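You operate a simulated robot arm through the tools that you are given. There is no shell and no other tool. Be economical: measure what you need, move in short steps, check, and stop when the job is done.

You run a simulated two-armed robot. Do the job below in one go: nothing can be reset, and whatever is moved stays where it is left.

Task
Wipe the washer lid, prop it and put both bolts in to soak.
Fine: use the grey-grip pad and put it back; the steel basket stays in the bath till both show clean, the lid stays propped. What is to be rubbed or washed off counts as gone when no trace of it is left.

It is judged by the outcome, as a careful person would: the job done as asked, and still so three seconds after it is handed in. It fails if anything else is knocked over, pushed out of place, dropped, spilled or broken. Lids that push on must go on centred and level and be pressed home; caps that screw on are set level and turned clockwise until they are tight.

Robot
Two 7-joint arms with two-finger grippers on one trunk, hanging from a carriage that runs on a gantry, over the field with the corners [-2.5, 0.019], [0, -0.003], [0.01, 1.177], [-2.49, 1.199] (x, y) and turns from -6.318 to 5.672 rad about z. Base frame: it is fixed where the carriage stands at the start and does not move with it; the origin is on the floor, on the carriage's upright axis, x ahead of it, y to its left, z up. Units: m, rad, N and s.
The left shoulder is at the start at [0, 0.236, 1.615], the right one opposite. With the tool pointing down near the work surface each hand reaches from about 0.1 to 0.6 m from the robot's upright axis, wherever it stands, measured 20 degrees to its own side. Places, roughly: bath of the parts washer [-0.1, 0.1, 0.7]; parts washer [0.1, 0.1, 0.4]; washer lid [0.1, 0.1, 0.9]; washer switch [0.3, 0.3, 0.8]. Payload 3.43 kg a hand.
Tool frame (each hand has its own): the origin (TCP) lies between the finger pads and is the grasp point; the fingertips stand 0.03 m ahead of it; z points along the fingers, y is the line along which they close. The gripper opens to 0.104 m. The gripper's body begins 0.057 m behind the TCP.
Orientation is told as [roll, pitch, yaw] about the base's x, y, z axes, in that order, counted from this pose: with the fingers straight down and closing along the base's y, the tool's x points along the base's -x, its y along +y and its z along -z.

Tools
- The arms move only by the tool nudge_tool. It takes "left_deltas", "right_deltas" or both (then of equal length, played together; a hand with none holds still); each is a list that holds one entry, the list of rows, each a list of 7 numbers: the shift along the base's x, y, z in m, then the turn, a rotation vector about the base's x, y, z in rad, then the gripper command, from -1 (shut) to 1 (fully open), values between in proportion. In form: [[[x, y, z, rx, ry, rz, gripper], ...]]. A call has 1 to 8 rows; each row is the pose to reach, as a shift and turn from the pose commanded when the call began. A row lasts 0.2 s, in which the tool goes at most 0.05 m and 0.15 rad; a call with a longer step from one row to the next is refused whole, and so is a gripper value outside its range. A pose out of reach is approached as far as the arm can. The call stops where the force on the tool passes 60 N (or 10 N more than at its start, if that is more) or the arm is blocked; 0.2 s more then pass. Each finger travels about 0.045 m/s and halts on what it meets, pressing with about 37 N; the grip force reading is that of the motor and also rises with nothing between the fingers. The clock runs only during rows and for 0.2 s after the last one: add rows that repeat a pose to give the fingers time. The reply holds the time, the measured pose of the TCP, the force on the tool along the base axes, the opening and the grip force, in the units named above and with some noise, with the torque about the TCP (base axes, N m) and any sound that the robot's microphone picked up, and new pictures: "pictures" is both (left out), scene, wrist or none (wrist: the cameras of the hands that moved).
- Cameras (640 x 400 px; columns grow to the right, rows downward): "scene" is now at [0.2635, -0.0144, 1.7246]; the picture's right is [-0.27, -0.96, 0.00], its down [-0.90, 0.25, -0.36] and it looks along [0.35, -0.10, -0.93] (base axes); focal length 214 px, centre (320, 200). "left" rides on the left gripper at [0.067, -0.018, -0.09] in its tool frame; the picture's right is [0.25, 0.97, 0.00], its down [-0.73, 0.19, -0.66] and it looks along [-0.64, 0.17, 0.75] (tool axes); focal length 218 px, centre (320, 200). "right" rides on the right gripper at [0.067, 0.018, -0.09] in its tool frame; the picture's right is [-0.25, 0.97, 0.00], its down [-0.73, -0.19, -0.66] and it looks along [-0.64, -0.17, 0.75] (tool axes); focal length 218 px, centre (320, 200). There is no depth. A picture from a camera that has moved, and an enlarged one, comes with that camera's place and axes in the base frame and with its lens. The place of the scene camera against the robot may be out by one fixed shift of up to 0.018 m in any direction.
- lift_body(by): slides the trunk up (or, below 0, down) by that many m; the arms and the scene camera ride with it, the base frame stays. It gives what a move gives, with no picture.
- steer(legs): drives the robot by 1 to 6 legs, each [ahead, left, turn to the left] in m, m and rad, along the robot's own axes; the way and the turn of a leg run together, so that a leg with both is an arc; at most 1.5 m and 3.142 rad a leg. The arms and the cameras ride along, it lands a little off, and it stops where it bumps. It keeps to its track: a leg is cut to what the track allows. It gives what a move gives, and a new picture of the scene camera.
- aim_head(pan, tilt): turns the head with the scene camera to pan (to the left, within 1.501 rad either way) and tilt (down, from -0.506 to 1.204), counted from straight ahead of the robot. It gives what a move gives, and a new picture of the scene camera.
- enlarge(camera, box): a new picture of the part [left, top, right, bottom] of that camera's present view, enlarged. No time passes.
- finish_job(): hands the job in; it is judged then, once.

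Go step by step. Nothing tells you exact positions but the pictures and the camera data: compare them with the known pose of the tool, close in by small moves and look again before you grip or let go. The budget is 120 turns and 260 pictures, counting those below and the enlarged ones. Unless the task says otherwise, let go and move clear before handing in, and close with one line.

The tools are called after ">>>" as a command line: name --argument value ..., lists and objects as JSON in quotes. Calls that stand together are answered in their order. nudge_tool: Moves the arms, as the interface text tells. Its arguments: {"type":"object","properties":{"left_deltas":{"type":"array"},"right_deltas":{"type":"array"},"pictures":{"type":"string","enum":["both","scene","wrist","none"]}},"required":[]} The other tools are called the same way: lift_body (by) slides the trunk up or down; steer (legs) drives the base; aim_head (pan, tilt) turns the head that bears the scene camera; enlarge (camera, box) takes an enlarged picture of a part of a camera's view; finish_job () hands the job in.

At the start:

```text
clock: 0.0
left_eef_pos: [0.299, 0.3694, 1.0003]
left_tool_rot: [0.002, 0.0, 0.0]
left_ft_force: [0.1, 0.3, 0.5]
left_moment: [0.0, 0.03, -0.02]
left_grip_width: 0.1041
left_gripper_force: 0.1
right_eef_pos: [0.403, 0.0179, 1.0002]
right_tool_rot: [-0.001, 0.0, -0.001]
right_ft_force: [1.0, 0.2, -0.3]
right_moment: [-0.01, -0.01, 0.03]
right_grip_width: 0.1042
right_gripper_force: 0.1
trunk travel left (down, up): [-0.525, 0.115]
robot x, y, heading: [-0.0005, -0.0001, 0.0]
head pan, tilt: [-0.269, 1.201]
```

scene: 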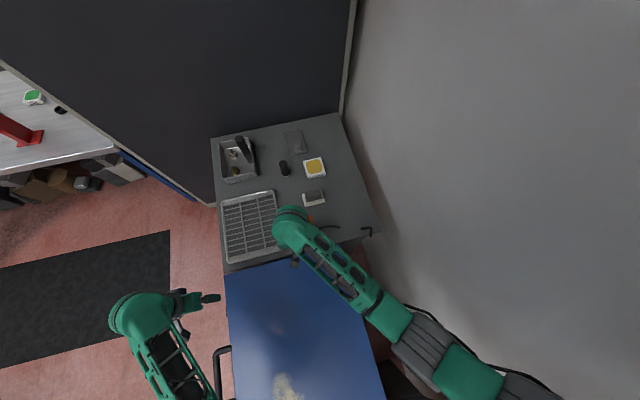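
right: 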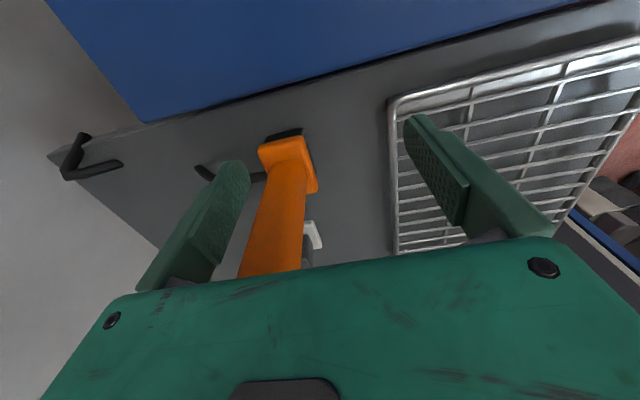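
left: 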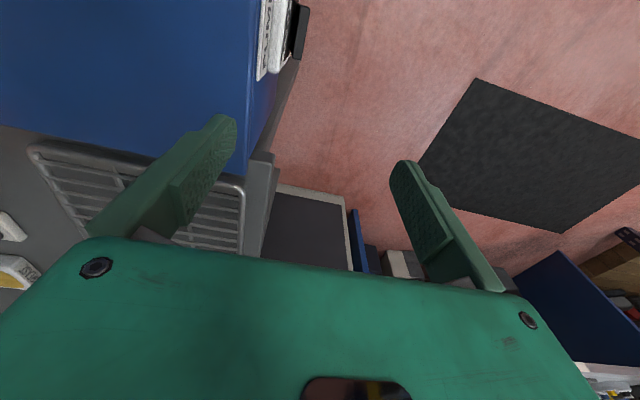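

I see the washer with its blue lid (a pale stain near the robot), and beyond it a grey shelf with a wire rack, a basket and pads. I'll look closer before moving.

>>> enlarge --camera "scene" --box '[200, 100, 400, 280]'

>>> enlarge --camera "scene" --box '[200, 240, 420, 400]'

>>> aim_head --pan 0.3 --tilt 1.2

```text
2.22 times, centred on (300, 190) of scene
camera zoom: at [0.2635, -0.0144, 1.7246], right [-0.27, -0.96, 0.0], down [-0.9, 0.25, -0.36], along [0.35, -0.1, -0.93], focal length 477 px, centre (364, 222)
```

zoom: 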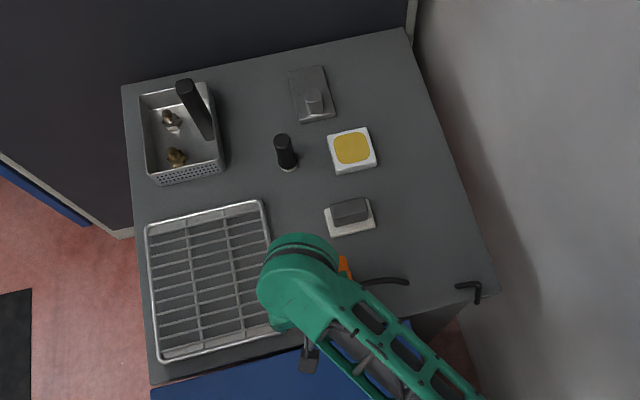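

```text
2.50 times, centred on (310, 320) of scene
camera zoom: at [0.2635, -0.0144, 1.7246], right [-0.27, -0.96, 0.0], down [-0.9, 0.25, -0.36], along [0.35, -0.1, -0.93], focal length 536 px, centre (345, -100)
```

zoom: 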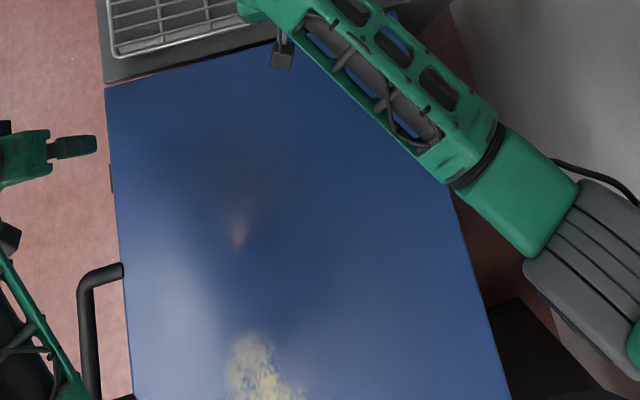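

```text
clock: 1.0
left_eef_pos: [0.3002, 0.371, 0.9996]
left_tool_rot: [0.0, 0.0, 0.0]
left_ft_force: [0.4, 0.7, -0.5]
left_moment: [-0.01, 0.0, 0.01]
left_grip_width: 0.1041
left_gripper_force: 0.0
right_eef_pos: [0.4028, 0.0183, 0.9998]
right_tool_rot: [-0.001, -0.001, -0.001]
right_ft_force: [-1.0, 0.3, -0.2]
right_moment: [0.04, 0.0, 0.01]
right_grip_width: 0.1043
right_gripper_force: 0.0
trunk travel left (down, up): [-0.525, 0.115]
robot x, y, heading: [0.0002, 0.002, -0.001]
head pan, tilt: [0.3, 1.201]
camera scene: at [0.263, 0.017, 1.7246], right [0.29, -0.96, 0.0], down [-0.89, -0.27, -0.36], along [0.35, 0.11, -0.93], focal length 214 px, centre (320, 200)
```

scene: 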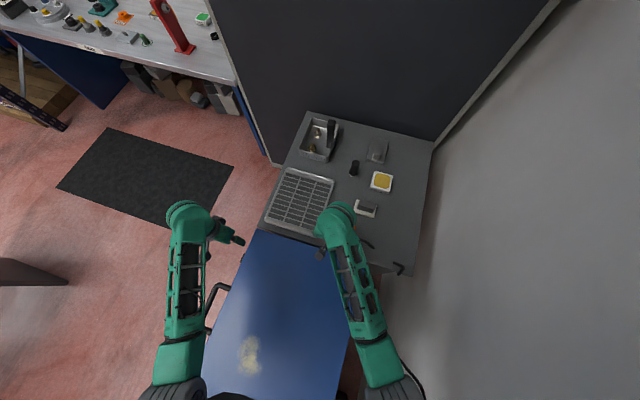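

The lid's handle is on its left (+y) side, and something orange stands under the right hand. I raise the trunk and look again before moving sideways.

>>> lift_body --by 0.11

>>> enlarge --camera "right" --box '[0, 0, 640, 400]'

>>> enlarge --camera "left" --box '[0, 0, 640, 400]'

```text
clock: 2.4
left_eef_pos: [0.2989, 0.3707, 1.1102]
left_tool_rot: [-0.001, 0.002, -0.002]
left_ft_force: [0.0, 0.3, 0.2]
left_moment: [0.01, 0.02, -0.01]
left_grip_width: 0.1042
left_gripper_force: 0.0
right_eef_pos: [0.402, 0.0194, 1.1103]
right_tool_rot: [-0.001, 0.001, 0.0]
right_ft_force: [0.5, -0.4, -0.6]
right_moment: [0.02, 0.03, -0.01]
right_grip_width: 0.1041
right_gripper_force: 0.2
trunk travel left (down, up): [-0.635, 0.005]
robot x, y, heading: [0.0028, 0.0002, 0.003]
head pan, tilt: [0.3, 1.201]
```

```text
1.00 times, centred on (320, 200) of right (not enlarged: the box is as wide or as high as the picture)
camera zoom: at [0.3349, 0.0361, 1.1992], right [0.25, 0.97, 0.0], down [0.73, -0.19, 0.66], along [0.64, -0.17, -0.75], focal length 218 px, centre (320, 200)
```

zoom: 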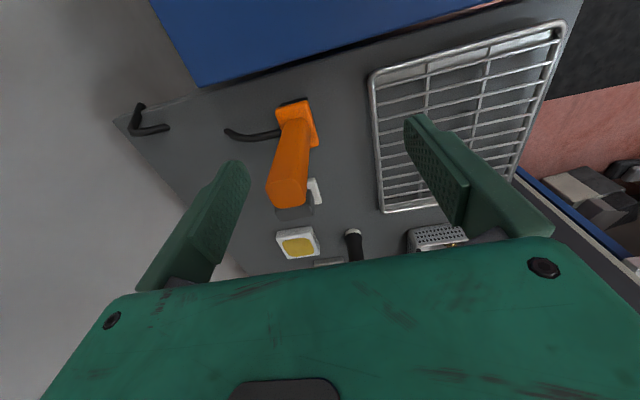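

```text
1.00 times, centred on (320, 200) of left (not enlarged: the box is as wide or as high as the picture)
camera zoom: at [0.2322, 0.3533, 1.1985], right [-0.25, 0.97, 0.0], down [0.73, 0.19, 0.66], along [0.64, 0.17, -0.75], focal length 218 px, centre (320, 200)
```

zoom: 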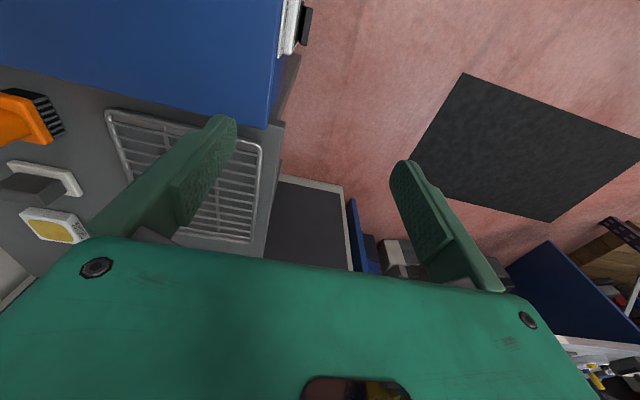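

The orange thing is a brush, and two pads sit beside it. I drive left off the washer and turn to face it from the handle side.

>>> steer --legs '[[0, 0.95, 0], [0, 0, -1.4]]'

>>> aim_head --pan 0.0 --tilt 0.95

```text
clock: 10.8
left_eef_pos: [0.4123, 0.6966, 1.1105]
left_tool_rot: [0.0, 0.0, -1.439]
left_ft_force: [-0.4, -0.1, 0.0]
left_moment: [-0.04, 0.03, -0.03]
left_grip_width: 0.1042
left_gripper_force: 0.0
right_eef_pos: [0.077, 0.5491, 1.1098]
right_tool_rot: [0.001, 0.001, -1.44]
right_ft_force: [-0.2, -0.8, -0.7]
right_moment: [0.05, 0.01, 0.01]
right_grip_width: 0.104
right_gripper_force: 0.0
trunk travel left (down, up): [-0.635, 0.005]
robot x, y, heading: [0.0094, 0.9499, -1.439]
head pan, tilt: [0.3, 1.201]
camera scene: at [0.0651, 0.6971, 1.8346], right [-0.91, -0.42, 0.0], down [-0.39, 0.85, -0.36], along [0.15, -0.33, -0.93], focal length 214 px, centre (320, 200)
```

scene: 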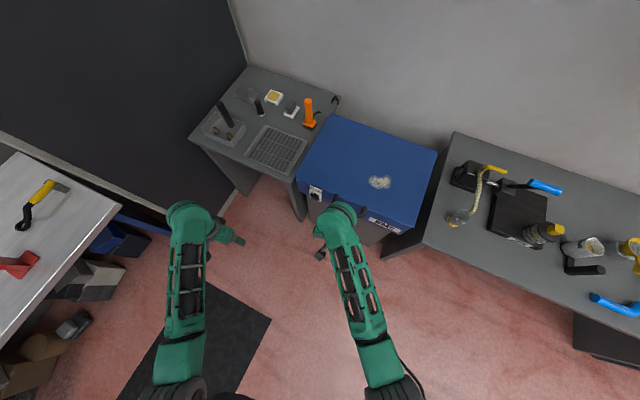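

```text
clock: 11.6
left_eef_pos: [0.4125, 0.6972, 1.1101]
left_tool_rot: [-0.001, -0.001, -1.44]
left_ft_force: [0.2, -0.3, 0.6]
left_moment: [-0.01, -0.04, -0.01]
left_grip_width: 0.1041
left_gripper_force: 0.0
right_eef_pos: [0.0782, 0.5494, 1.1105]
right_tool_rot: [0.0, 0.0, -1.438]
right_ft_force: [-0.6, 0.5, 0.5]
right_moment: [-0.02, 0.0, -0.04]
right_grip_width: 0.1039
right_gripper_force: 0.1
trunk travel left (down, up): [-0.635, 0.005]
robot x, y, heading: [0.0073, 0.9479, -1.442]
head pan, tilt: [0.0, 0.949]
camera scene: at [0.0513, 0.6759, 1.8508], right [-0.99, -0.13, 0.0], down [-0.11, 0.81, -0.58], along [0.08, -0.58, -0.81], focal length 214 px, centre (320, 200)
```

scene: 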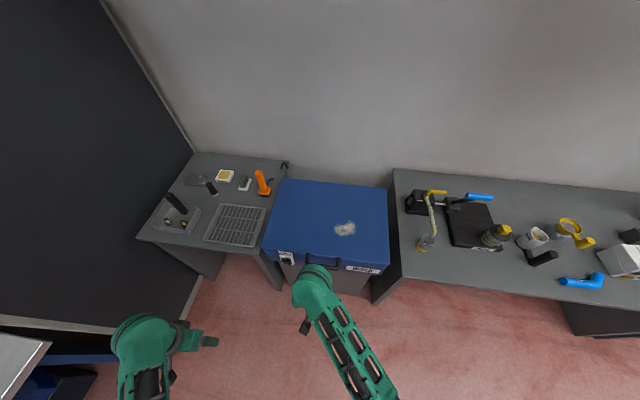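

>>> enlarge --camera "scene" --box '[130, 140, 290, 260]'

>>> enlarge --camera "scene" --box '[250, 150, 410, 290]'

>>> enlarge --camera "right" --box '[0, 0, 640, 400]'

```text
3.33 times, centred on (210, 200) of scene
camera zoom: at [0.0513, 0.6759, 1.8508], right [-0.99, -0.13, 0.0], down [-0.11, 0.81, -0.58], along [0.08, -0.58, -0.81], focal length 715 px, centre (687, 200)
```

zoom: 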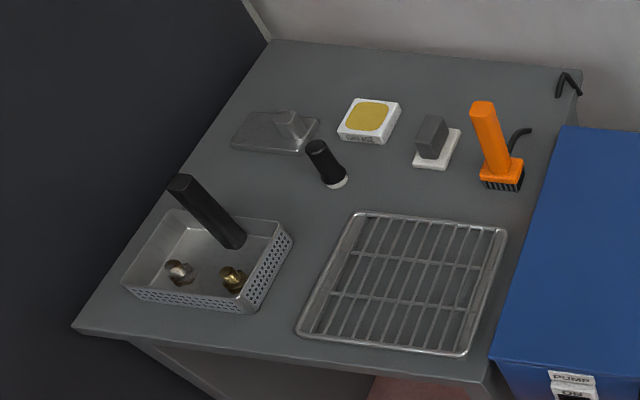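

```text
2.86 times, centred on (330, 220) of scene
camera zoom: at [0.0513, 0.6759, 1.8508], right [-0.99, -0.13, 0.0], down [-0.11, 0.81, -0.58], along [0.08, -0.58, -0.81], focal length 613 px, centre (291, 143)
```

zoom: 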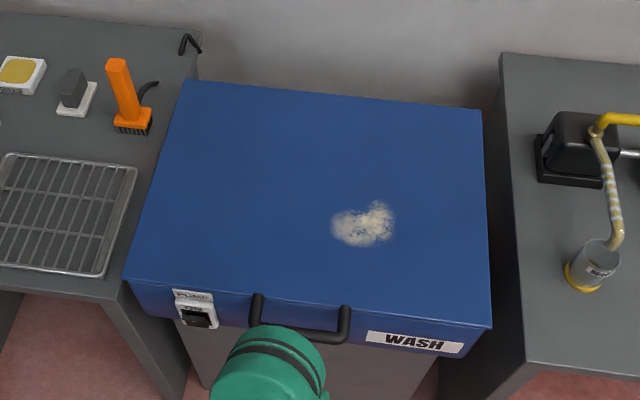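

```text
1.00 times, centred on (320, 200) of right (not enlarged: the box is as wide or as high as the picture)
camera zoom: at [0.0856, 0.6181, 1.1994], right [0.99, -0.12, 0.0], down [-0.09, -0.75, 0.66], along [-0.08, -0.65, -0.75], focal length 218 px, centre (320, 200)
```

zoom: 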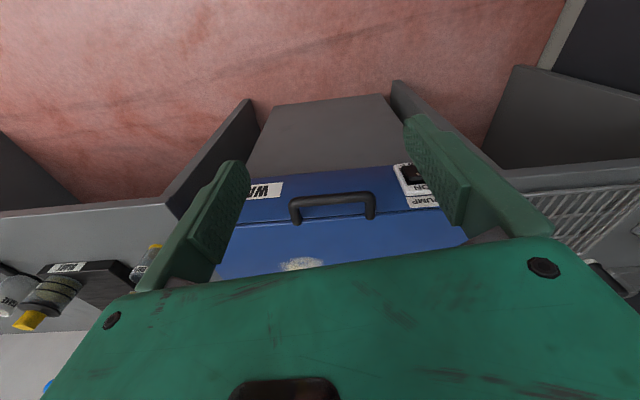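

>>> enlarge --camera "scene" --box '[180, 155, 240, 195]'

>>> enlarge --camera "scene" --box '[230, 155, 300, 205]'

>>> enlarge --camera "scene" --box '[265, 240, 345, 290]'

>>> enlarge --camera "scene" --box '[400, 170, 560, 270]'

```text
10.00 times, centred on (210, 175) of scene
camera zoom: at [0.0513, 0.6759, 1.8508], right [-0.99, -0.13, 0.0], down [-0.11, 0.81, -0.58], along [0.08, -0.58, -0.81], focal length 2145 px, centre (1420, 450)
```

zoom: 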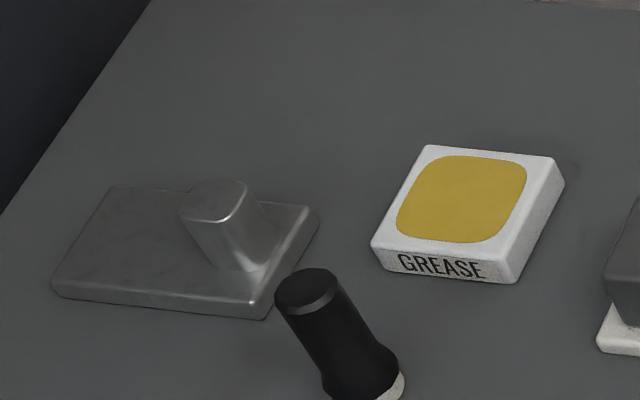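

```text
8.00 times, centred on (265, 180) of scene
camera zoom: at [0.0513, 0.6759, 1.8508], right [-0.99, -0.13, 0.0], down [-0.11, 0.81, -0.58], along [0.08, -0.58, -0.81], focal length 1716 px, centre (760, 360)
```

zoom: 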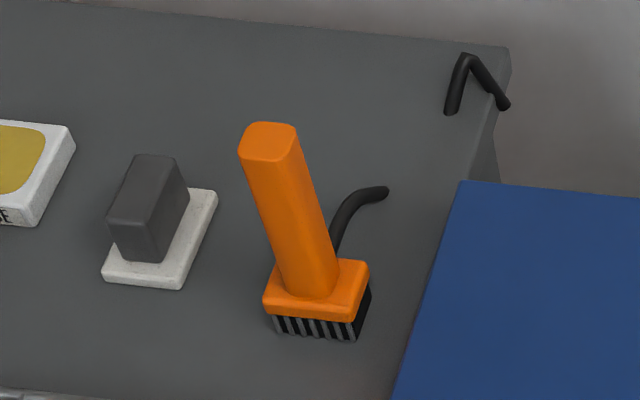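

```text
8.00 times, centred on (305, 265) of scene
camera zoom: at [0.0513, 0.6759, 1.8508], right [-0.99, -0.13, 0.0], down [-0.11, 0.81, -0.58], along [0.08, -0.58, -0.81], focal length 1716 px, centre (440, -320)
```

zoom: 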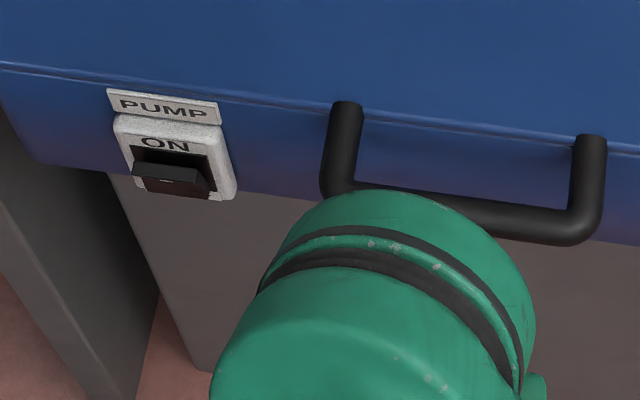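

```text
4.00 times, centred on (480, 220) of scene
camera zoom: at [0.0513, 0.6759, 1.8508], right [-0.99, -0.13, 0.0], down [-0.11, 0.81, -0.58], along [0.08, -0.58, -0.81], focal length 858 px, centre (-320, 120)
```

zoom: 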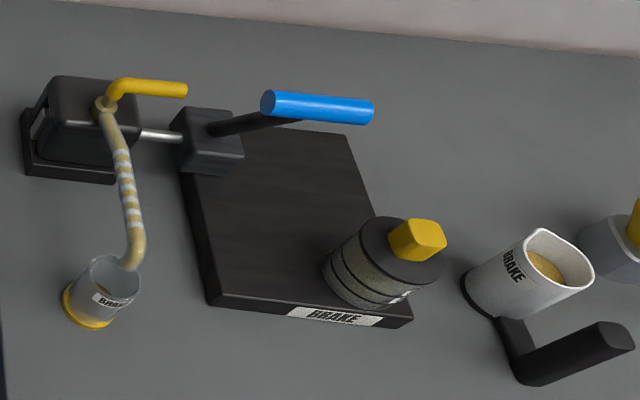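

The grey-grip pad is near (0.605, -0.08, 0.89), the brush near (0.47, -0.03), the basket near (0.88, 0.2) and the stain near (0, 0.16). For more reach I lower the trunk while still clear of the washer, then raise the hands.

>>> lift_body --by -0.25

>>> nudge_tool --left_deltas '[[[0, 0, 0.05, 0, 0, 0, 1], [0, 0, 0.1, 0, 0, 0, 1], [0, 0, 0.15, 0, 0, 0, 1], [0, 0, 0.2, 0, 0, 0, 1], [0, 0, 0.25, 0, 0, 0, 1], [0, 0, 0.29, 0, 0, 0, 1], [0, 0, 0.29, 0, 0, 0, 1]]]' --right_deltas '[[[0, 0, 0.05, 0, 0, 0, 1], [0, 0, 0.1, 0, 0, 0, 1], [0, 0, 0.15, 0, 0, 0, 1], [0, 0, 0.2, 0, 0, 0, 1], [0, 0, 0.25, 0, 0, 0, 1], [0, 0, 0.29, 0, 0, 0, 1], [0, 0, 0.29, 0, 0, 0, 1]]]' --pictures "scene"

```text
clock: 14.2
left_eef_pos: [0.4118, 0.6976, 0.8602]
left_tool_rot: [0.001, 0.001, -1.441]
left_ft_force: [-0.1, 0.3, -0.8]
left_moment: [-0.02, 0.0, 0.03]
left_grip_width: 0.1037
left_gripper_force: 0.0
right_eef_pos: [0.0768, 0.5491, 0.8598]
right_tool_rot: [0.001, -0.003, -1.441]
right_ft_force: [0.4, -0.3, -0.3]
right_moment: [-0.01, 0.0, -0.01]
right_grip_width: 0.104
right_gripper_force: 0.1
trunk travel left (down, up): [-0.385, 0.255]
robot x, y, heading: [0.0062, 0.9487, -1.44]
head pan, tilt: [0.0, 0.949]
```

```text
clock: 15.8
left_eef_pos: [0.4137, 0.7011, 1.1115]
left_tool_rot: [0.003, -0.002, -1.439]
left_ft_force: [0.9, -0.3, -0.3]
left_moment: [0.02, 0.0, 0.0]
left_grip_width: 0.104
left_gripper_force: 0.0
left hand out of reach, approached as far as the arm can: row 6, 7
right_eef_pos: [0.0787, 0.55, 1.1546]
right_tool_rot: [0.001, -0.001, -1.442]
right_ft_force: [0.7, 0.1, 0.9]
right_moment: [0.01, 0.01, 0.0]
right_grip_width: 0.1039
right_gripper_force: 0.2
trunk travel left (down, up): [-0.385, 0.255]
robot x, y, heading: [0.0063, 0.9491, -1.441]
head pan, tilt: [0.0, 0.949]
camera scene: at [0.0512, 0.6758, 1.6008], right [-0.99, -0.13, 0.0], down [-0.11, 0.81, -0.58], along [0.08, -0.58, -0.81], focal length 214 px, centre (320, 200)
```

scene: 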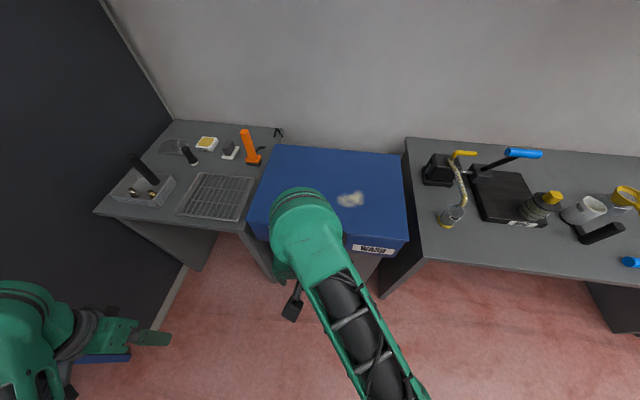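

>>> steer --legs '[[0, 0, -0.13], [0.4, 0, 0]]'

>>> aim_head --pan 0.7 --tilt 0.9

>>> enlarge --camera "left" --box '[0, 0, 640, 400]'

```text
clock: 19.0
left_eef_pos: [0.3787, 0.2338, 1.1101]
left_tool_rot: [0.003, -0.002, -1.56]
left_ft_force: [-0.1, 0.2, -0.6]
left_moment: [0.03, -0.04, 0.02]
left_grip_width: 0.1042
left_gripper_force: 0.0
right_eef_pos: [0.0289, 0.1242, 1.1536]
right_tool_rot: [0.0, -0.002, -1.562]
right_ft_force: [0.5, 0.8, 0.1]
right_moment: [0.02, 0.03, 0.01]
right_grip_width: 0.1042
right_gripper_force: 0.0
trunk travel left (down, up): [-0.385, 0.255]
robot x, y, heading: [0.0054, 0.5256, -1.561]
head pan, tilt: [0.0, 0.949]
camera scene: at [0.017, 0.2537, 1.6009], right [-1.0, -0.01, 0.0], down [-0.01, 0.81, -0.58], along [0.01, -0.58, -0.81], focal length 214 px, centre (320, 200)
```

scene: 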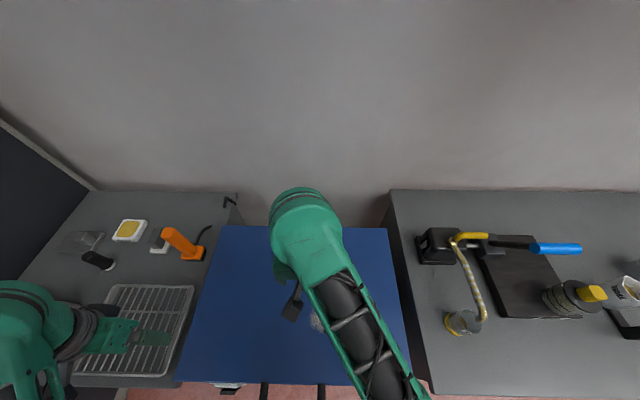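

```text
clock: 20.1
left_eef_pos: [0.3785, 0.2327, 1.1112]
left_tool_rot: [0.001, 0.0, -1.56]
left_ft_force: [0.1, -0.5, 0.3]
left_moment: [0.0, 0.01, 0.0]
left_grip_width: 0.1038
left_gripper_force: 0.2
right_eef_pos: [0.028, 0.1234, 1.1526]
right_tool_rot: [0.001, -0.001, -1.562]
right_ft_force: [0.2, 0.3, -0.1]
right_moment: [0.01, 0.01, 0.0]
right_grip_width: 0.1039
right_gripper_force: 0.1
trunk travel left (down, up): [-0.385, 0.255]
robot x, y, heading: [0.0031, 0.5278, -1.563]
head pan, tilt: [0.7, 0.901]
camera scene: at [0.0655, 0.2694, 1.6044], right [-0.76, -0.65, 0.0], down [-0.51, 0.59, -0.62], along [0.4, -0.47, -0.78], focal length 214 px, centre (320, 200)
```

scene: 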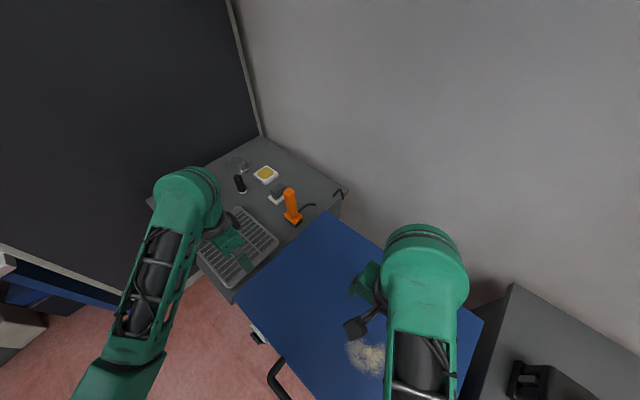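

```text
1.00 times, centred on (320, 200) of left (not enlarged: the box is as wide or as high as the picture)
camera zoom: at [0.361, 0.3013, 1.1997], right [0.96, 0.26, 0.0], down [0.2, -0.73, 0.66], along [0.17, -0.64, -0.75], focal length 218 px, centre (320, 200)
```

zoom: 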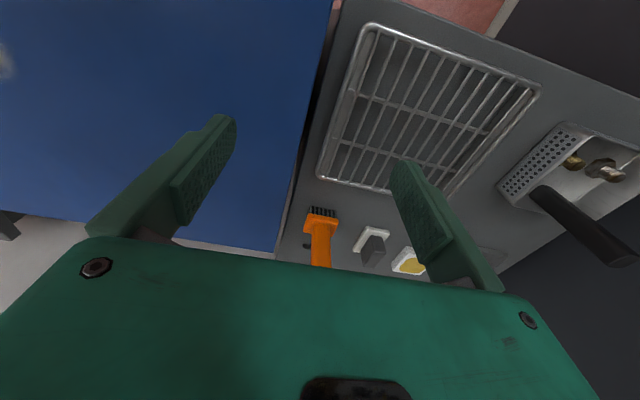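

>>> nudge_tool --left_deltas '[[[0.05, 0, 0, 0, 0, 0, 1], [0.1, 0, 0, 0, 0, 0, 1], [0.15, 0, 0, 0, 0, 0, 1], [0.2, 0, 0, 0, 0, 0, 1], [0.22, -0.045, 0, 0, 0, 0, 1], [0.22, -0.09, 0, 0, 0, 0, 1], [0.22, -0.14, 0, 0, 0, 0, 1], [0.22, -0.18, 0, 0, 0, 0, 1]]]' --pictures "both"

```text
clock: 21.9
left_eef_pos: [0.5982, 0.0504, 1.1136]
left_tool_rot: [0.002, -0.003, -1.558]
left_ft_force: [-0.1, -0.5, 0.3]
left_moment: [0.01, 0.0, 0.01]
left_grip_width: 0.1041
left_gripper_force: 0.0
right_eef_pos: [0.029, 0.1234, 1.1544]
right_tool_rot: [0.0, -0.002, -1.56]
right_ft_force: [0.4, 0.1, 0.4]
right_moment: [0.0, -0.02, -0.02]
right_grip_width: 0.1041
right_gripper_force: 0.1
trunk travel left (down, up): [-0.385, 0.255]
robot x, y, heading: [0.0057, 0.5252, -1.559]
head pan, tilt: [0.7, 0.901]
camera scene: at [0.0657, 0.269, 1.6046], right [-0.76, -0.65, 0.0], down [-0.51, 0.59, -0.62], along [0.41, -0.47, -0.78], focal length 214 px, centre (320, 200)
camera left: at [0.5789, 0.1185, 1.2013], right [0.96, 0.26, 0.0], down [0.2, -0.73, 0.66], along [0.17, -0.64, -0.75], focal length 218 px, centre (320, 200)
```

scene: 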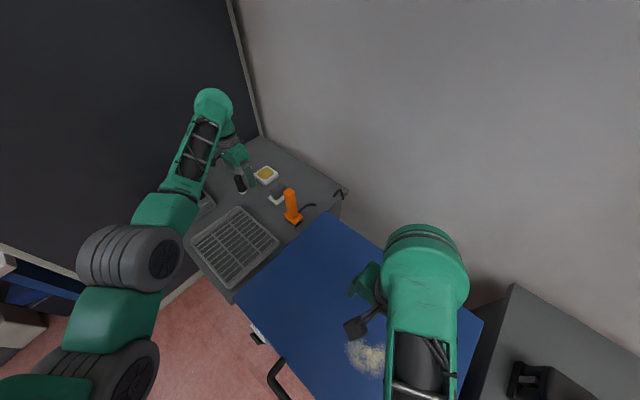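
left: 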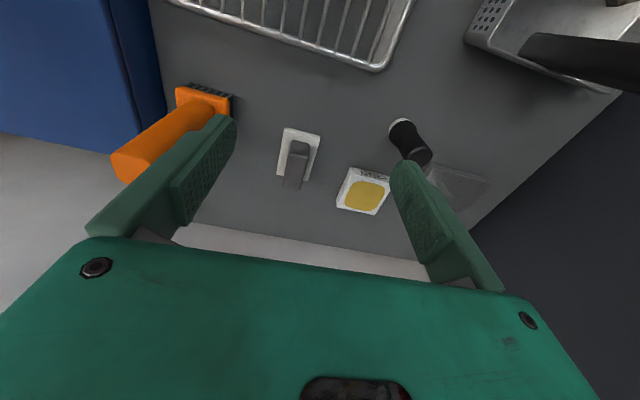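

>>> nudge_tool --left_deltas '[[[-0.003, -0.045, 0, 0, 0, 0, 0.3], [-0.003, -0.09, 0, 0, 0, 0, 0.3], [-0.003, -0.124, 0, 0, 0, 0, 0.3], [-0.003, -0.124, -0.05, 0, 0, 0, 0.3], [-0.003, -0.124, -0.09, 0, 0, 0, 0.3], [-0.003, -0.124, -0.125, 0, 0, 0, 0.3], [-0.003, -0.124, -0.15, 0, 0, 0, 0.3], [-0.003, -0.124, -0.15, 0, 0, 0, 0.3]]]' --pictures "both"

```text
clock: 23.7
left_eef_pos: [0.5904, -0.0592, 0.9739]
left_tool_rot: [0.001, -0.002, -1.56]
left_ft_force: [0.2, 0.3, -0.2]
left_moment: [0.05, 0.0, 0.02]
left_grip_width: 0.0675
left_gripper_force: 0.1
left hand out of reach, approached as far as the arm can: row 6, 7, 8
right_eef_pos: [0.0284, 0.124, 1.1539]
right_tool_rot: [0.0, -0.002, -1.56]
right_ft_force: [-0.6, -0.2, 1.2]
right_moment: [0.02, -0.01, -0.01]
right_grip_width: 0.1044
right_gripper_force: 0.0
trunk travel left (down, up): [-0.385, 0.255]
robot x, y, heading: [0.0052, 0.5259, -1.561]
head pan, tilt: [0.7, 0.901]
camera scene: at [0.0655, 0.2694, 1.6044], right [-0.76, -0.65, 0.0], down [-0.51, 0.59, -0.62], along [0.41, -0.47, -0.78], focal length 214 px, centre (320, 200)
camera left: at [0.5715, 0.0097, 1.0625], right [0.96, 0.26, 0.0], down [0.2, -0.73, 0.66], along [0.17, -0.64, -0.75], focal length 218 px, centre (320, 200)
```

scene: 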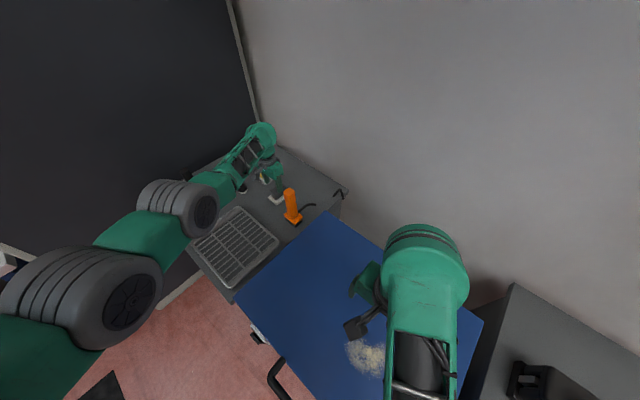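
left: 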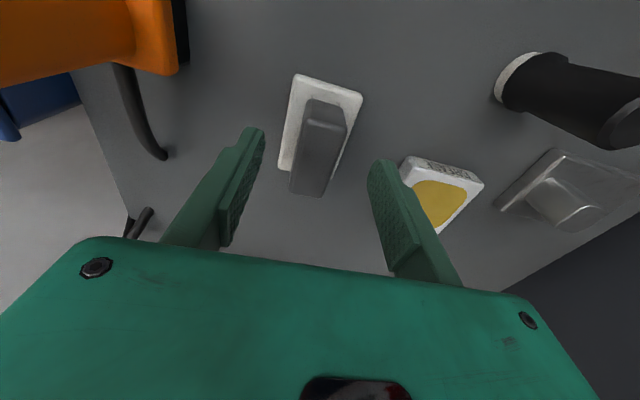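

The left hand is at its reach limit. I raise it a little and drive 0.08 m closer.

>>> nudge_tool --left_deltas '[[[0, 0.04, 0.02, 0, 0, 0, 0.3], [0, 0.08, 0.04, 0, 0, 0, 0.3]]]' --pictures "none"

>>> steer --legs '[[0.08, 0, 0]]'

>>> enlarge --camera "left" --box '[0, 0, 640, 400]'

```text
clock: 24.3
left_eef_pos: [0.5872, 0.025, 1.0164]
left_tool_rot: [0.0, -0.003, -1.561]
left_ft_force: [-0.3, -2.0, 14.2]
left_moment: [0.15, 0.03, 0.0]
left_grip_width: 0.0672
left_gripper_force: 0.2
right_eef_pos: [0.0268, 0.1282, 1.1517]
right_tool_rot: [-0.004, 0.003, -1.559]
right_ft_force: [-1.4, 1.0, -1.3]
right_moment: [-0.09, -0.12, -0.04]
right_grip_width: 0.1041
right_gripper_force: 0.1
trunk travel left (down, up): [-0.385, 0.255]
robot x, y, heading: [0.0048, 0.5223, -1.555]
head pan, tilt: [0.7, 0.901]
```

```text
clock: 25.3
left_eef_pos: [0.5882, -0.0578, 1.0156]
left_tool_rot: [0.002, -0.001, -1.56]
left_ft_force: [-0.4, -0.5, -0.2]
left_moment: [-0.03, -0.02, -0.01]
left_grip_width: 0.0678
left_gripper_force: 0.0
right_eef_pos: [0.0273, 0.0454, 1.1543]
right_tool_rot: [0.0, -0.003, -1.558]
right_ft_force: [0.3, 0.3, 0.5]
right_moment: [0.04, -0.02, -0.02]
right_grip_width: 0.1041
right_gripper_force: 0.0
trunk travel left (down, up): [-0.385, 0.255]
robot x, y, heading: [0.0027, 0.4506, -1.564]
head pan, tilt: [0.7, 0.901]
camera scene: at [0.0649, 0.1913, 1.6046], right [-0.76, -0.65, 0.0], down [-0.51, 0.59, -0.62], along [0.41, -0.47, -0.78], focal length 214 px, centre (320, 200)
```

scene: 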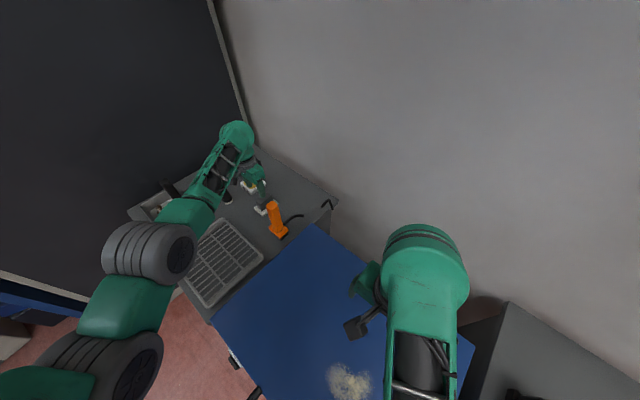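

```text
1.00 times, centred on (320, 200) of left (not enlarged: the box is as wide or as high as the picture)
camera zoom: at [0.5698, 0.0109, 1.1049], right [0.96, 0.26, 0.0], down [0.2, -0.73, 0.66], along [0.17, -0.64, -0.75], focal length 218 px, centre (320, 200)
```

zoom: 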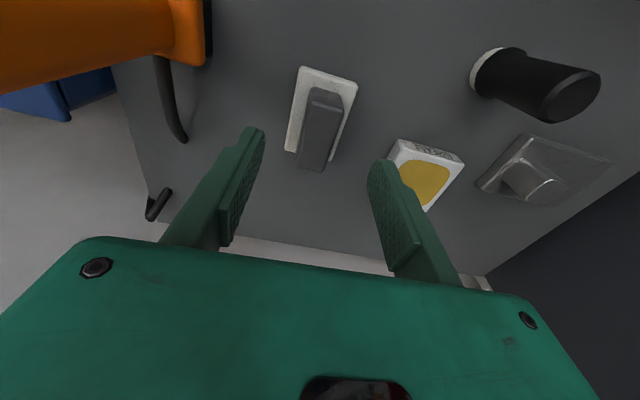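

>>> nudge_tool --left_deltas '[[[0.003, -0.013, -0.03, 0, 0, 0, 0.3], [0.003, -0.013, -0.06, 0, 0, 0, 0.3], [0.003, -0.013, -0.08, 0, 0, 0, 0.3], [0.003, -0.013, -0.095, 0, 0, 0, 0.3], [0.003, -0.013, -0.095, 0, 0, 0, 0.3]]]' --pictures "wrist"

```text
clock: 26.5
left_eef_pos: [0.5916, -0.0699, 0.9217]
left_tool_rot: [0.001, -0.002, -1.56]
left_ft_force: [-0.8, -0.3, -0.2]
left_moment: [0.0, -0.03, -0.01]
left_grip_width: 0.0679
left_gripper_force: 0.1
right_eef_pos: [0.0286, 0.0458, 1.1531]
right_tool_rot: [0.002, 0.0, -1.559]
right_ft_force: [-0.1, -0.2, -0.5]
right_moment: [-0.01, 0.01, 0.03]
right_grip_width: 0.1038
right_gripper_force: 0.1
trunk travel left (down, up): [-0.385, 0.255]
robot x, y, heading: [0.0062, 0.4464, -1.56]
head pan, tilt: [0.7, 0.901]
camera left: at [0.5735, -0.0011, 1.0094], right [0.96, 0.26, 0.0], down [0.2, -0.73, 0.66], along [0.17, -0.64, -0.75], focal length 218 px, centre (320, 200)
```

left: 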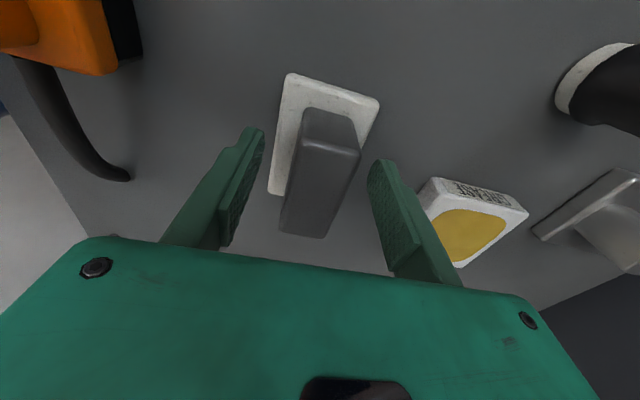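

>>> nudge_tool --left_deltas '[[[0.002, -0.007, -0.009, 0, 0, 0, 0.3], [0.002, -0.007, -0.009, 0, 0, 0, -1], [0.002, -0.007, -0.009, 0, 0, 0, -1], [0.002, -0.007, -0.009, 0, 0, 0, -1], [0.002, -0.007, -0.009, 0, 0, 0, -1], [0.002, -0.007, -0.009, 0, 0, 0, -1]]]' --pictures "wrist"

```text
clock: 27.9
left_eef_pos: [0.5921, -0.0755, 0.912]
left_tool_rot: [0.0, -0.002, -1.561]
left_ft_force: [-0.9, -0.3, 0.5]
left_moment: [-0.03, -0.02, -0.01]
left_grip_width: 0.0312
left_gripper_force: 37.5
right_eef_pos: [0.0285, 0.0467, 1.1529]
right_tool_rot: [-0.001, -0.001, -1.559]
right_ft_force: [-0.4, 0.2, 0.5]
right_moment: [-0.03, 0.02, -0.01]
right_grip_width: 0.104
right_gripper_force: 0.1
trunk travel left (down, up): [-0.385, 0.255]
robot x, y, heading: [0.0088, 0.4517, -1.561]
head pan, tilt: [0.7, 0.901]
camera left: at [0.5751, -0.0081, 1.0003], right [0.96, 0.26, 0.0], down [0.2, -0.73, 0.66], along [0.17, -0.64, -0.75], focal length 218 px, centre (320, 200)
```

left: 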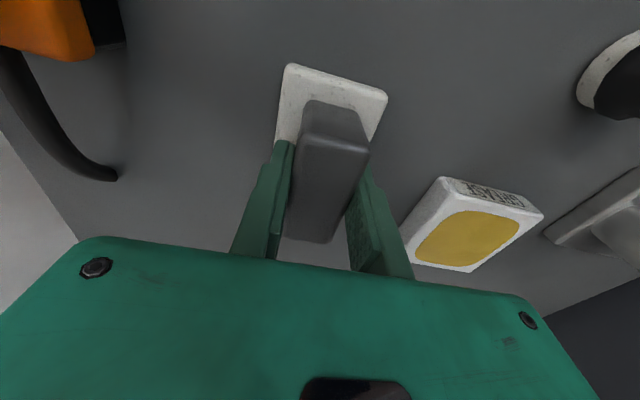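

Gripped (0.031 m wide). I lift the pad clear and carry it over to the lid.

>>> nudge_tool --left_deltas '[[[0, 0, 0.03, 0, 0, 0, -1], [0, 0, 0.08, 0, 0, 0, -1], [0, 0, 0.13, 0, 0, 0, -1], [0, 0, 0.17, 0, 0, 0, -1], [0, 0.045, 0.175, 0, 0, 0, -1], [0, 0.09, 0.175, 0, 0, 0, -1], [0, 0.13, 0.175, 0, 0, 0, -1], [0, 0.17, 0.175, 0, 0, 0, -1]]]' --pictures "wrist"

>>> steer --legs '[[-0.12, 0, 0], [0, -0.28, 0]]'

>>> aim_head --pan 0.2 --tilt 1.1

```text
clock: 29.7
left_eef_pos: [0.5946, 0.0938, 1.0866]
left_tool_rot: [0.002, -0.002, -1.559]
left_ft_force: [0.5, -0.4, -1.3]
left_moment: [0.02, -0.01, -0.02]
left_grip_width: 0.031
left_gripper_force: 36.8
right_eef_pos: [0.0288, 0.0476, 1.1532]
right_tool_rot: [0.0, -0.001, -1.56]
right_ft_force: [0.0, 0.4, 0.3]
right_moment: [0.01, 0.01, 0.0]
right_grip_width: 0.1041
right_gripper_force: 0.1
trunk travel left (down, up): [-0.385, 0.255]
robot x, y, heading: [0.0032, 0.4478, -1.558]
head pan, tilt: [0.7, 0.901]
camera left: at [0.577, 0.1611, 1.1756], right [0.96, 0.26, 0.0], down [0.2, -0.73, 0.66], along [0.17, -0.63, -0.75], focal length 218 px, centre (320, 200)
```

left: 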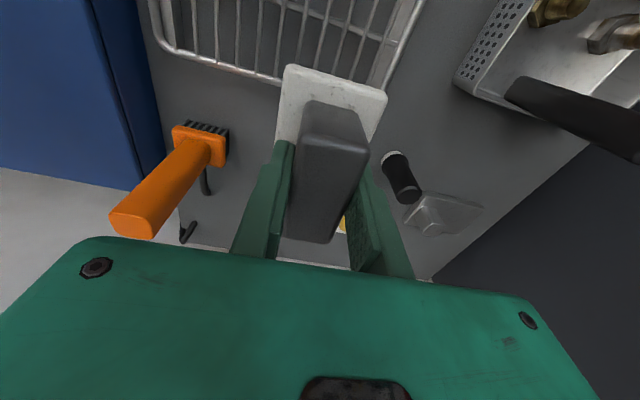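

```text
clock: 32.5
left_eef_pos: [0.316, 0.2097, 1.0856]
left_tool_rot: [-0.001, -0.004, -1.56]
left_ft_force: [-0.7, 0.7, -2.1]
left_moment: [0.0, -0.03, 0.01]
left_grip_width: 0.0312
left_gripper_force: 37.7
right_eef_pos: [-0.2521, 0.1627, 1.1535]
right_tool_rot: [-0.001, 0.002, -1.559]
right_ft_force: [-0.1, 0.9, 0.1]
right_moment: [-0.02, -0.03, 0.02]
right_grip_width: 0.1042
right_gripper_force: 0.0
trunk travel left (down, up): [-0.385, 0.255]
robot x, y, heading: [-0.2777, 0.5645, -1.562]
head pan, tilt: [0.7, 0.901]
camera scene: at [-0.2149, 0.308, 1.6044], right [-0.76, -0.65, 0.0], down [-0.51, 0.59, -0.62], along [0.4, -0.47, -0.78], focal length 214 px, centre (320, 200)
```

scene: 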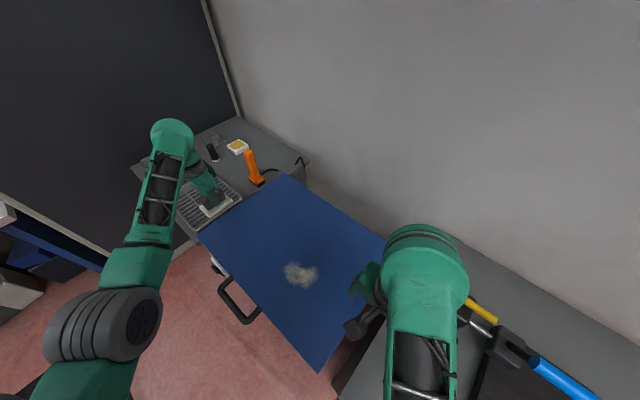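

```text
clock: 33.4
left_eef_pos: [0.3169, 0.2101, 1.0874]
left_tool_rot: [0.001, -0.001, -1.559]
left_ft_force: [-0.9, 0.4, -0.1]
left_moment: [0.0, 0.01, 0.02]
left_grip_width: 0.0312
left_gripper_force: 36.6
right_eef_pos: [-0.2519, 0.1632, 1.1524]
right_tool_rot: [0.0, -0.002, -1.559]
right_ft_force: [-0.2, 0.5, -0.2]
right_moment: [0.02, 0.0, 0.01]
right_grip_width: 0.1041
right_gripper_force: 0.1
trunk travel left (down, up): [-0.385, 0.255]
robot x, y, heading: [-0.275, 0.5674, -1.563]
head pan, tilt: [0.201, 1.1]
camera scene: at [-0.2505, 0.3035, 1.5906], right [-0.98, -0.21, 0.0], down [-0.19, 0.87, -0.45], along [0.1, -0.44, -0.89], focal length 214 px, centre (320, 200)
```

scene: 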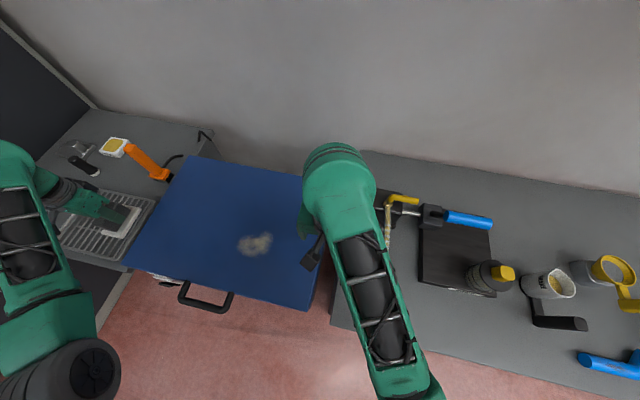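

>>> nudge_tool --left_deltas '[[[-0.045, 0, 0, 0, 0, 0, -1], [-0.09, 0, 0, 0, 0, 0, -1], [-0.135, 0, 0, 0, 0, 0, -1], [-0.18, 0, -0.01, 0, 0, 0, -1], [-0.225, -0.01, -0.02, 0, 0, 0, -1], [-0.265, -0.02, -0.04, 0, 0, 0, -1], [-0.3, -0.03, -0.065, 0, 0, 0, -1], [-0.317, -0.043, -0.085, 0, 0, 0, -1]]]' --pictures "both"

```text
clock: 35.2
left_eef_pos: [-0.003, 0.1661, 1.0021]
left_tool_rot: [0.001, -0.003, -1.558]
left_ft_force: [-0.3, -0.8, -2.3]
left_moment: [0.0, -0.02, -0.02]
left_grip_width: 0.0313
left_gripper_force: 36.7
right_eef_pos: [-0.2504, 0.1635, 1.1543]
right_tool_rot: [0.001, -0.002, -1.558]
right_ft_force: [0.0, -0.7, -0.5]
right_moment: [-0.05, -0.01, 0.0]
right_grip_width: 0.104
right_gripper_force: 0.2
trunk travel left (down, up): [-0.385, 0.255]
robot x, y, heading: [-0.2753, 0.5659, -1.562]
head pan, tilt: [0.201, 1.1]
camera scene: at [-0.2506, 0.3034, 1.5907], right [-0.98, -0.21, 0.0], down [-0.19, 0.87, -0.45], along [0.1, -0.44, -0.89], focal length 214 px, centre (320, 200)
camera left: at [-0.021, 0.2341, 1.0912], right [0.96, 0.26, 0.0], down [0.2, -0.73, 0.66], along [0.17, -0.64, -0.75], focal length 218 px, centre (320, 200)
```

scene: 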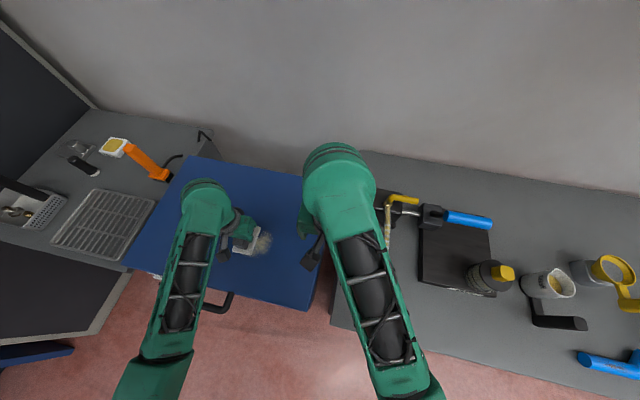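
left: 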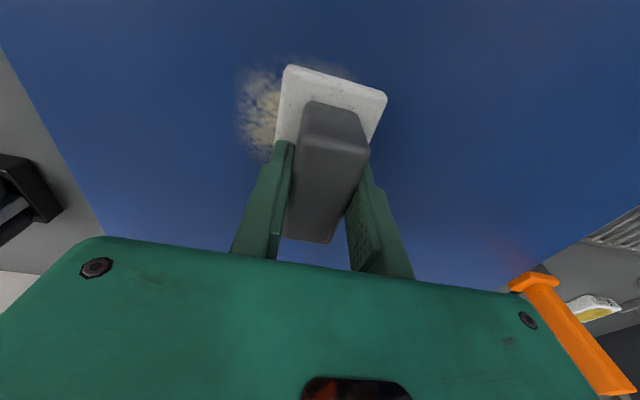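

>>> nudge_tool --left_deltas '[[[-0.02, 0, -0.01, 0, 0, 0, -1], [-0.02, 0, -0.02, 0, 0, 0, -1], [-0.02, 0, -0.03, 0, 0, 0, -1], [-0.02, 0, -0.035, 0, 0, 0, -1], [-0.02, 0, -0.04, 0, 0, 0, -1]]]' --pictures "wrist"

```text
clock: 36.4
left_eef_pos: [-0.0216, 0.1652, 0.9644]
left_tool_rot: [0.003, -0.007, -1.56]
left_ft_force: [-0.9, 6.0, 18.3]
left_moment: [1.08, 0.25, 0.0]
left_grip_width: 0.0312
left_gripper_force: 36.9
right_eef_pos: [-0.2506, 0.1625, 1.154]
right_tool_rot: [0.001, -0.001, -1.558]
right_ft_force: [0.5, 0.1, -0.1]
right_moment: [-0.01, -0.01, 0.0]
right_grip_width: 0.1036
right_gripper_force: 0.1
trunk travel left (down, up): [-0.385, 0.255]
robot x, y, heading: [-0.273, 0.5637, -1.555]
head pan, tilt: [0.201, 1.1]
camera left: at [-0.0401, 0.2332, 1.0523], right [0.96, 0.26, 0.0], down [0.2, -0.72, 0.66], along [0.17, -0.64, -0.75], focal length 218 px, centre (320, 200)
```

left: 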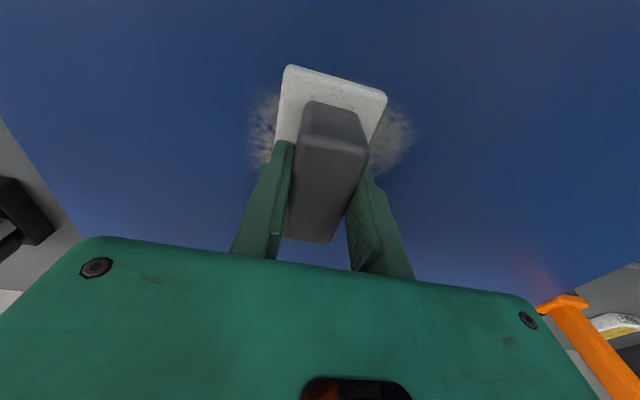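

Contact with about 18 N, the pad flat on the stain. I rub back and forth.

>>> nudge_tool --left_deltas '[[[-0.035, 0, 0, 0, 0, 0, -1], [0.01, 0, 0, 0, 0, 0, -1], [0.05, 0, 0, 0, 0, 0, -1], [0.05, 0.03, 0, 0, 0, 0, -1], [0.01, 0.03, 0, 0, 0, 0, -1], [-0.035, 0.03, 0, 0, 0, 0, -1], [-0.05, -0.01, 0, 0, 0, 0, -1], [-0.035, -0.03, 0, 0, 0, 0, -1]]]' --pictures "none"

>>> nudge_tool --left_deltas '[[[0.04, 0, 0, 0, 0, 0, -1], [0.085, 0, 0, 0, 0, 0, -1], [0.085, 0.03, 0, 0, 0, 0, -1], [0.045, 0.03, 0, 0, 0, 0, -1], [0, 0.03, 0, 0, 0, 0, -1], [0, 0.06, 0, 0, 0, 0, -1], [0.045, 0.06, 0, 0, 0, 0, -1], [0.085, 0.06, 0, 0, 0, 0, -1]]]' --pictures "wrist"

```text
clock: 38.2
left_eef_pos: [-0.0574, 0.1357, 0.9633]
left_tool_rot: [-0.001, -0.006, -1.56]
left_ft_force: [-4.8, 1.5, 22.3]
left_moment: [0.57, 0.1, 0.11]
left_grip_width: 0.0314
left_gripper_force: 37.1
right_eef_pos: [-0.2513, 0.1625, 1.1542]
right_tool_rot: [0.001, -0.003, -1.558]
right_ft_force: [-0.4, 0.1, 0.0]
right_moment: [-0.02, 0.0, 0.04]
right_grip_width: 0.1038
right_gripper_force: 0.1
trunk travel left (down, up): [-0.385, 0.255]
robot x, y, heading: [-0.2764, 0.5642, -1.559]
head pan, tilt: [0.201, 1.1]
```

```text
clock: 40.0
left_eef_pos: [0.0304, 0.1957, 0.9631]
left_tool_rot: [0.001, -0.002, -1.56]
left_ft_force: [0.4, -0.2, 0.0]
left_moment: [-0.06, 0.0, 0.01]
left_grip_width: 0.0313
left_gripper_force: 36.9
right_eef_pos: [-0.2504, 0.1636, 1.1532]
right_tool_rot: [0.0, -0.001, -1.558]
right_ft_force: [-0.4, -0.1, 0.1]
right_moment: [-0.01, 0.0, 0.0]
right_grip_width: 0.1039
right_gripper_force: 0.1
trunk travel left (down, up): [-0.385, 0.255]
robot x, y, heading: [-0.2759, 0.5658, -1.562]
head pan, tilt: [0.201, 1.1]
camera left: at [0.012, 0.2642, 1.0516], right [0.96, 0.26, 0.0], down [0.2, -0.73, 0.66], along [0.17, -0.63, -0.75], focal length 218 px, centre (320, 200)
```

left: 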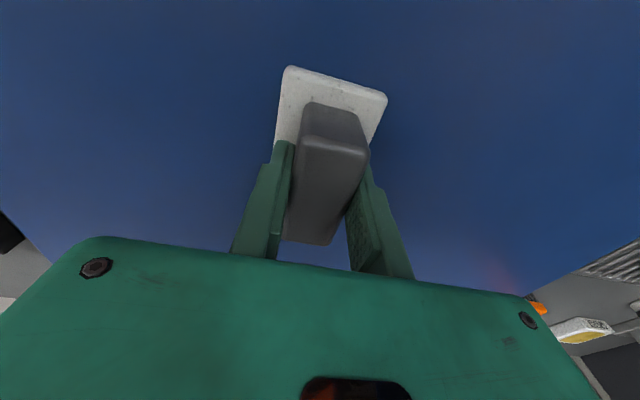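

>>> nudge_tool --left_deltas '[[[0.03, 0, 0.03, 0, 0, 0, -1], [0.07, 0, 0.06, 0, 0, 0, -1], [0.11, 0, 0.09, 0, 0, 0, -1], [0.15, 0, 0.11, 0, 0, 0, -1], [0.2, 0, 0.12, 0, 0, 0, -1]]]' --pictures "wrist"

>>> enlarge --camera "scene" --box '[200, 200, 300, 290]'

```text
refused: row 5 steps farther than a row can; nothing moved
```

```text
4.44 times, centred on (250, 245) of scene
camera zoom: at [-0.2504, 0.3034, 1.5906], right [-0.98, -0.21, 0.0], down [-0.19, 0.87, -0.45], along [0.1, -0.44, -0.89], focal length 953 px, centre (631, 0)
```

zoom: 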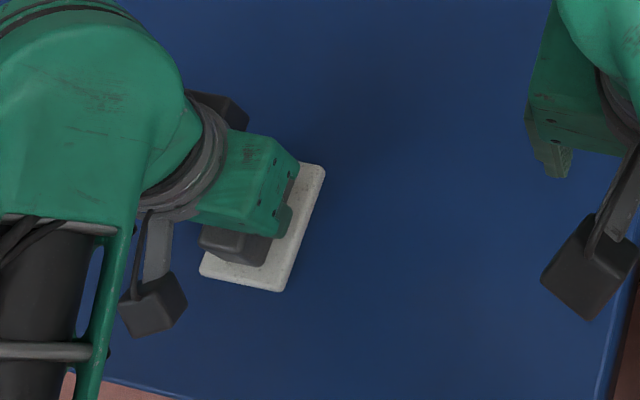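

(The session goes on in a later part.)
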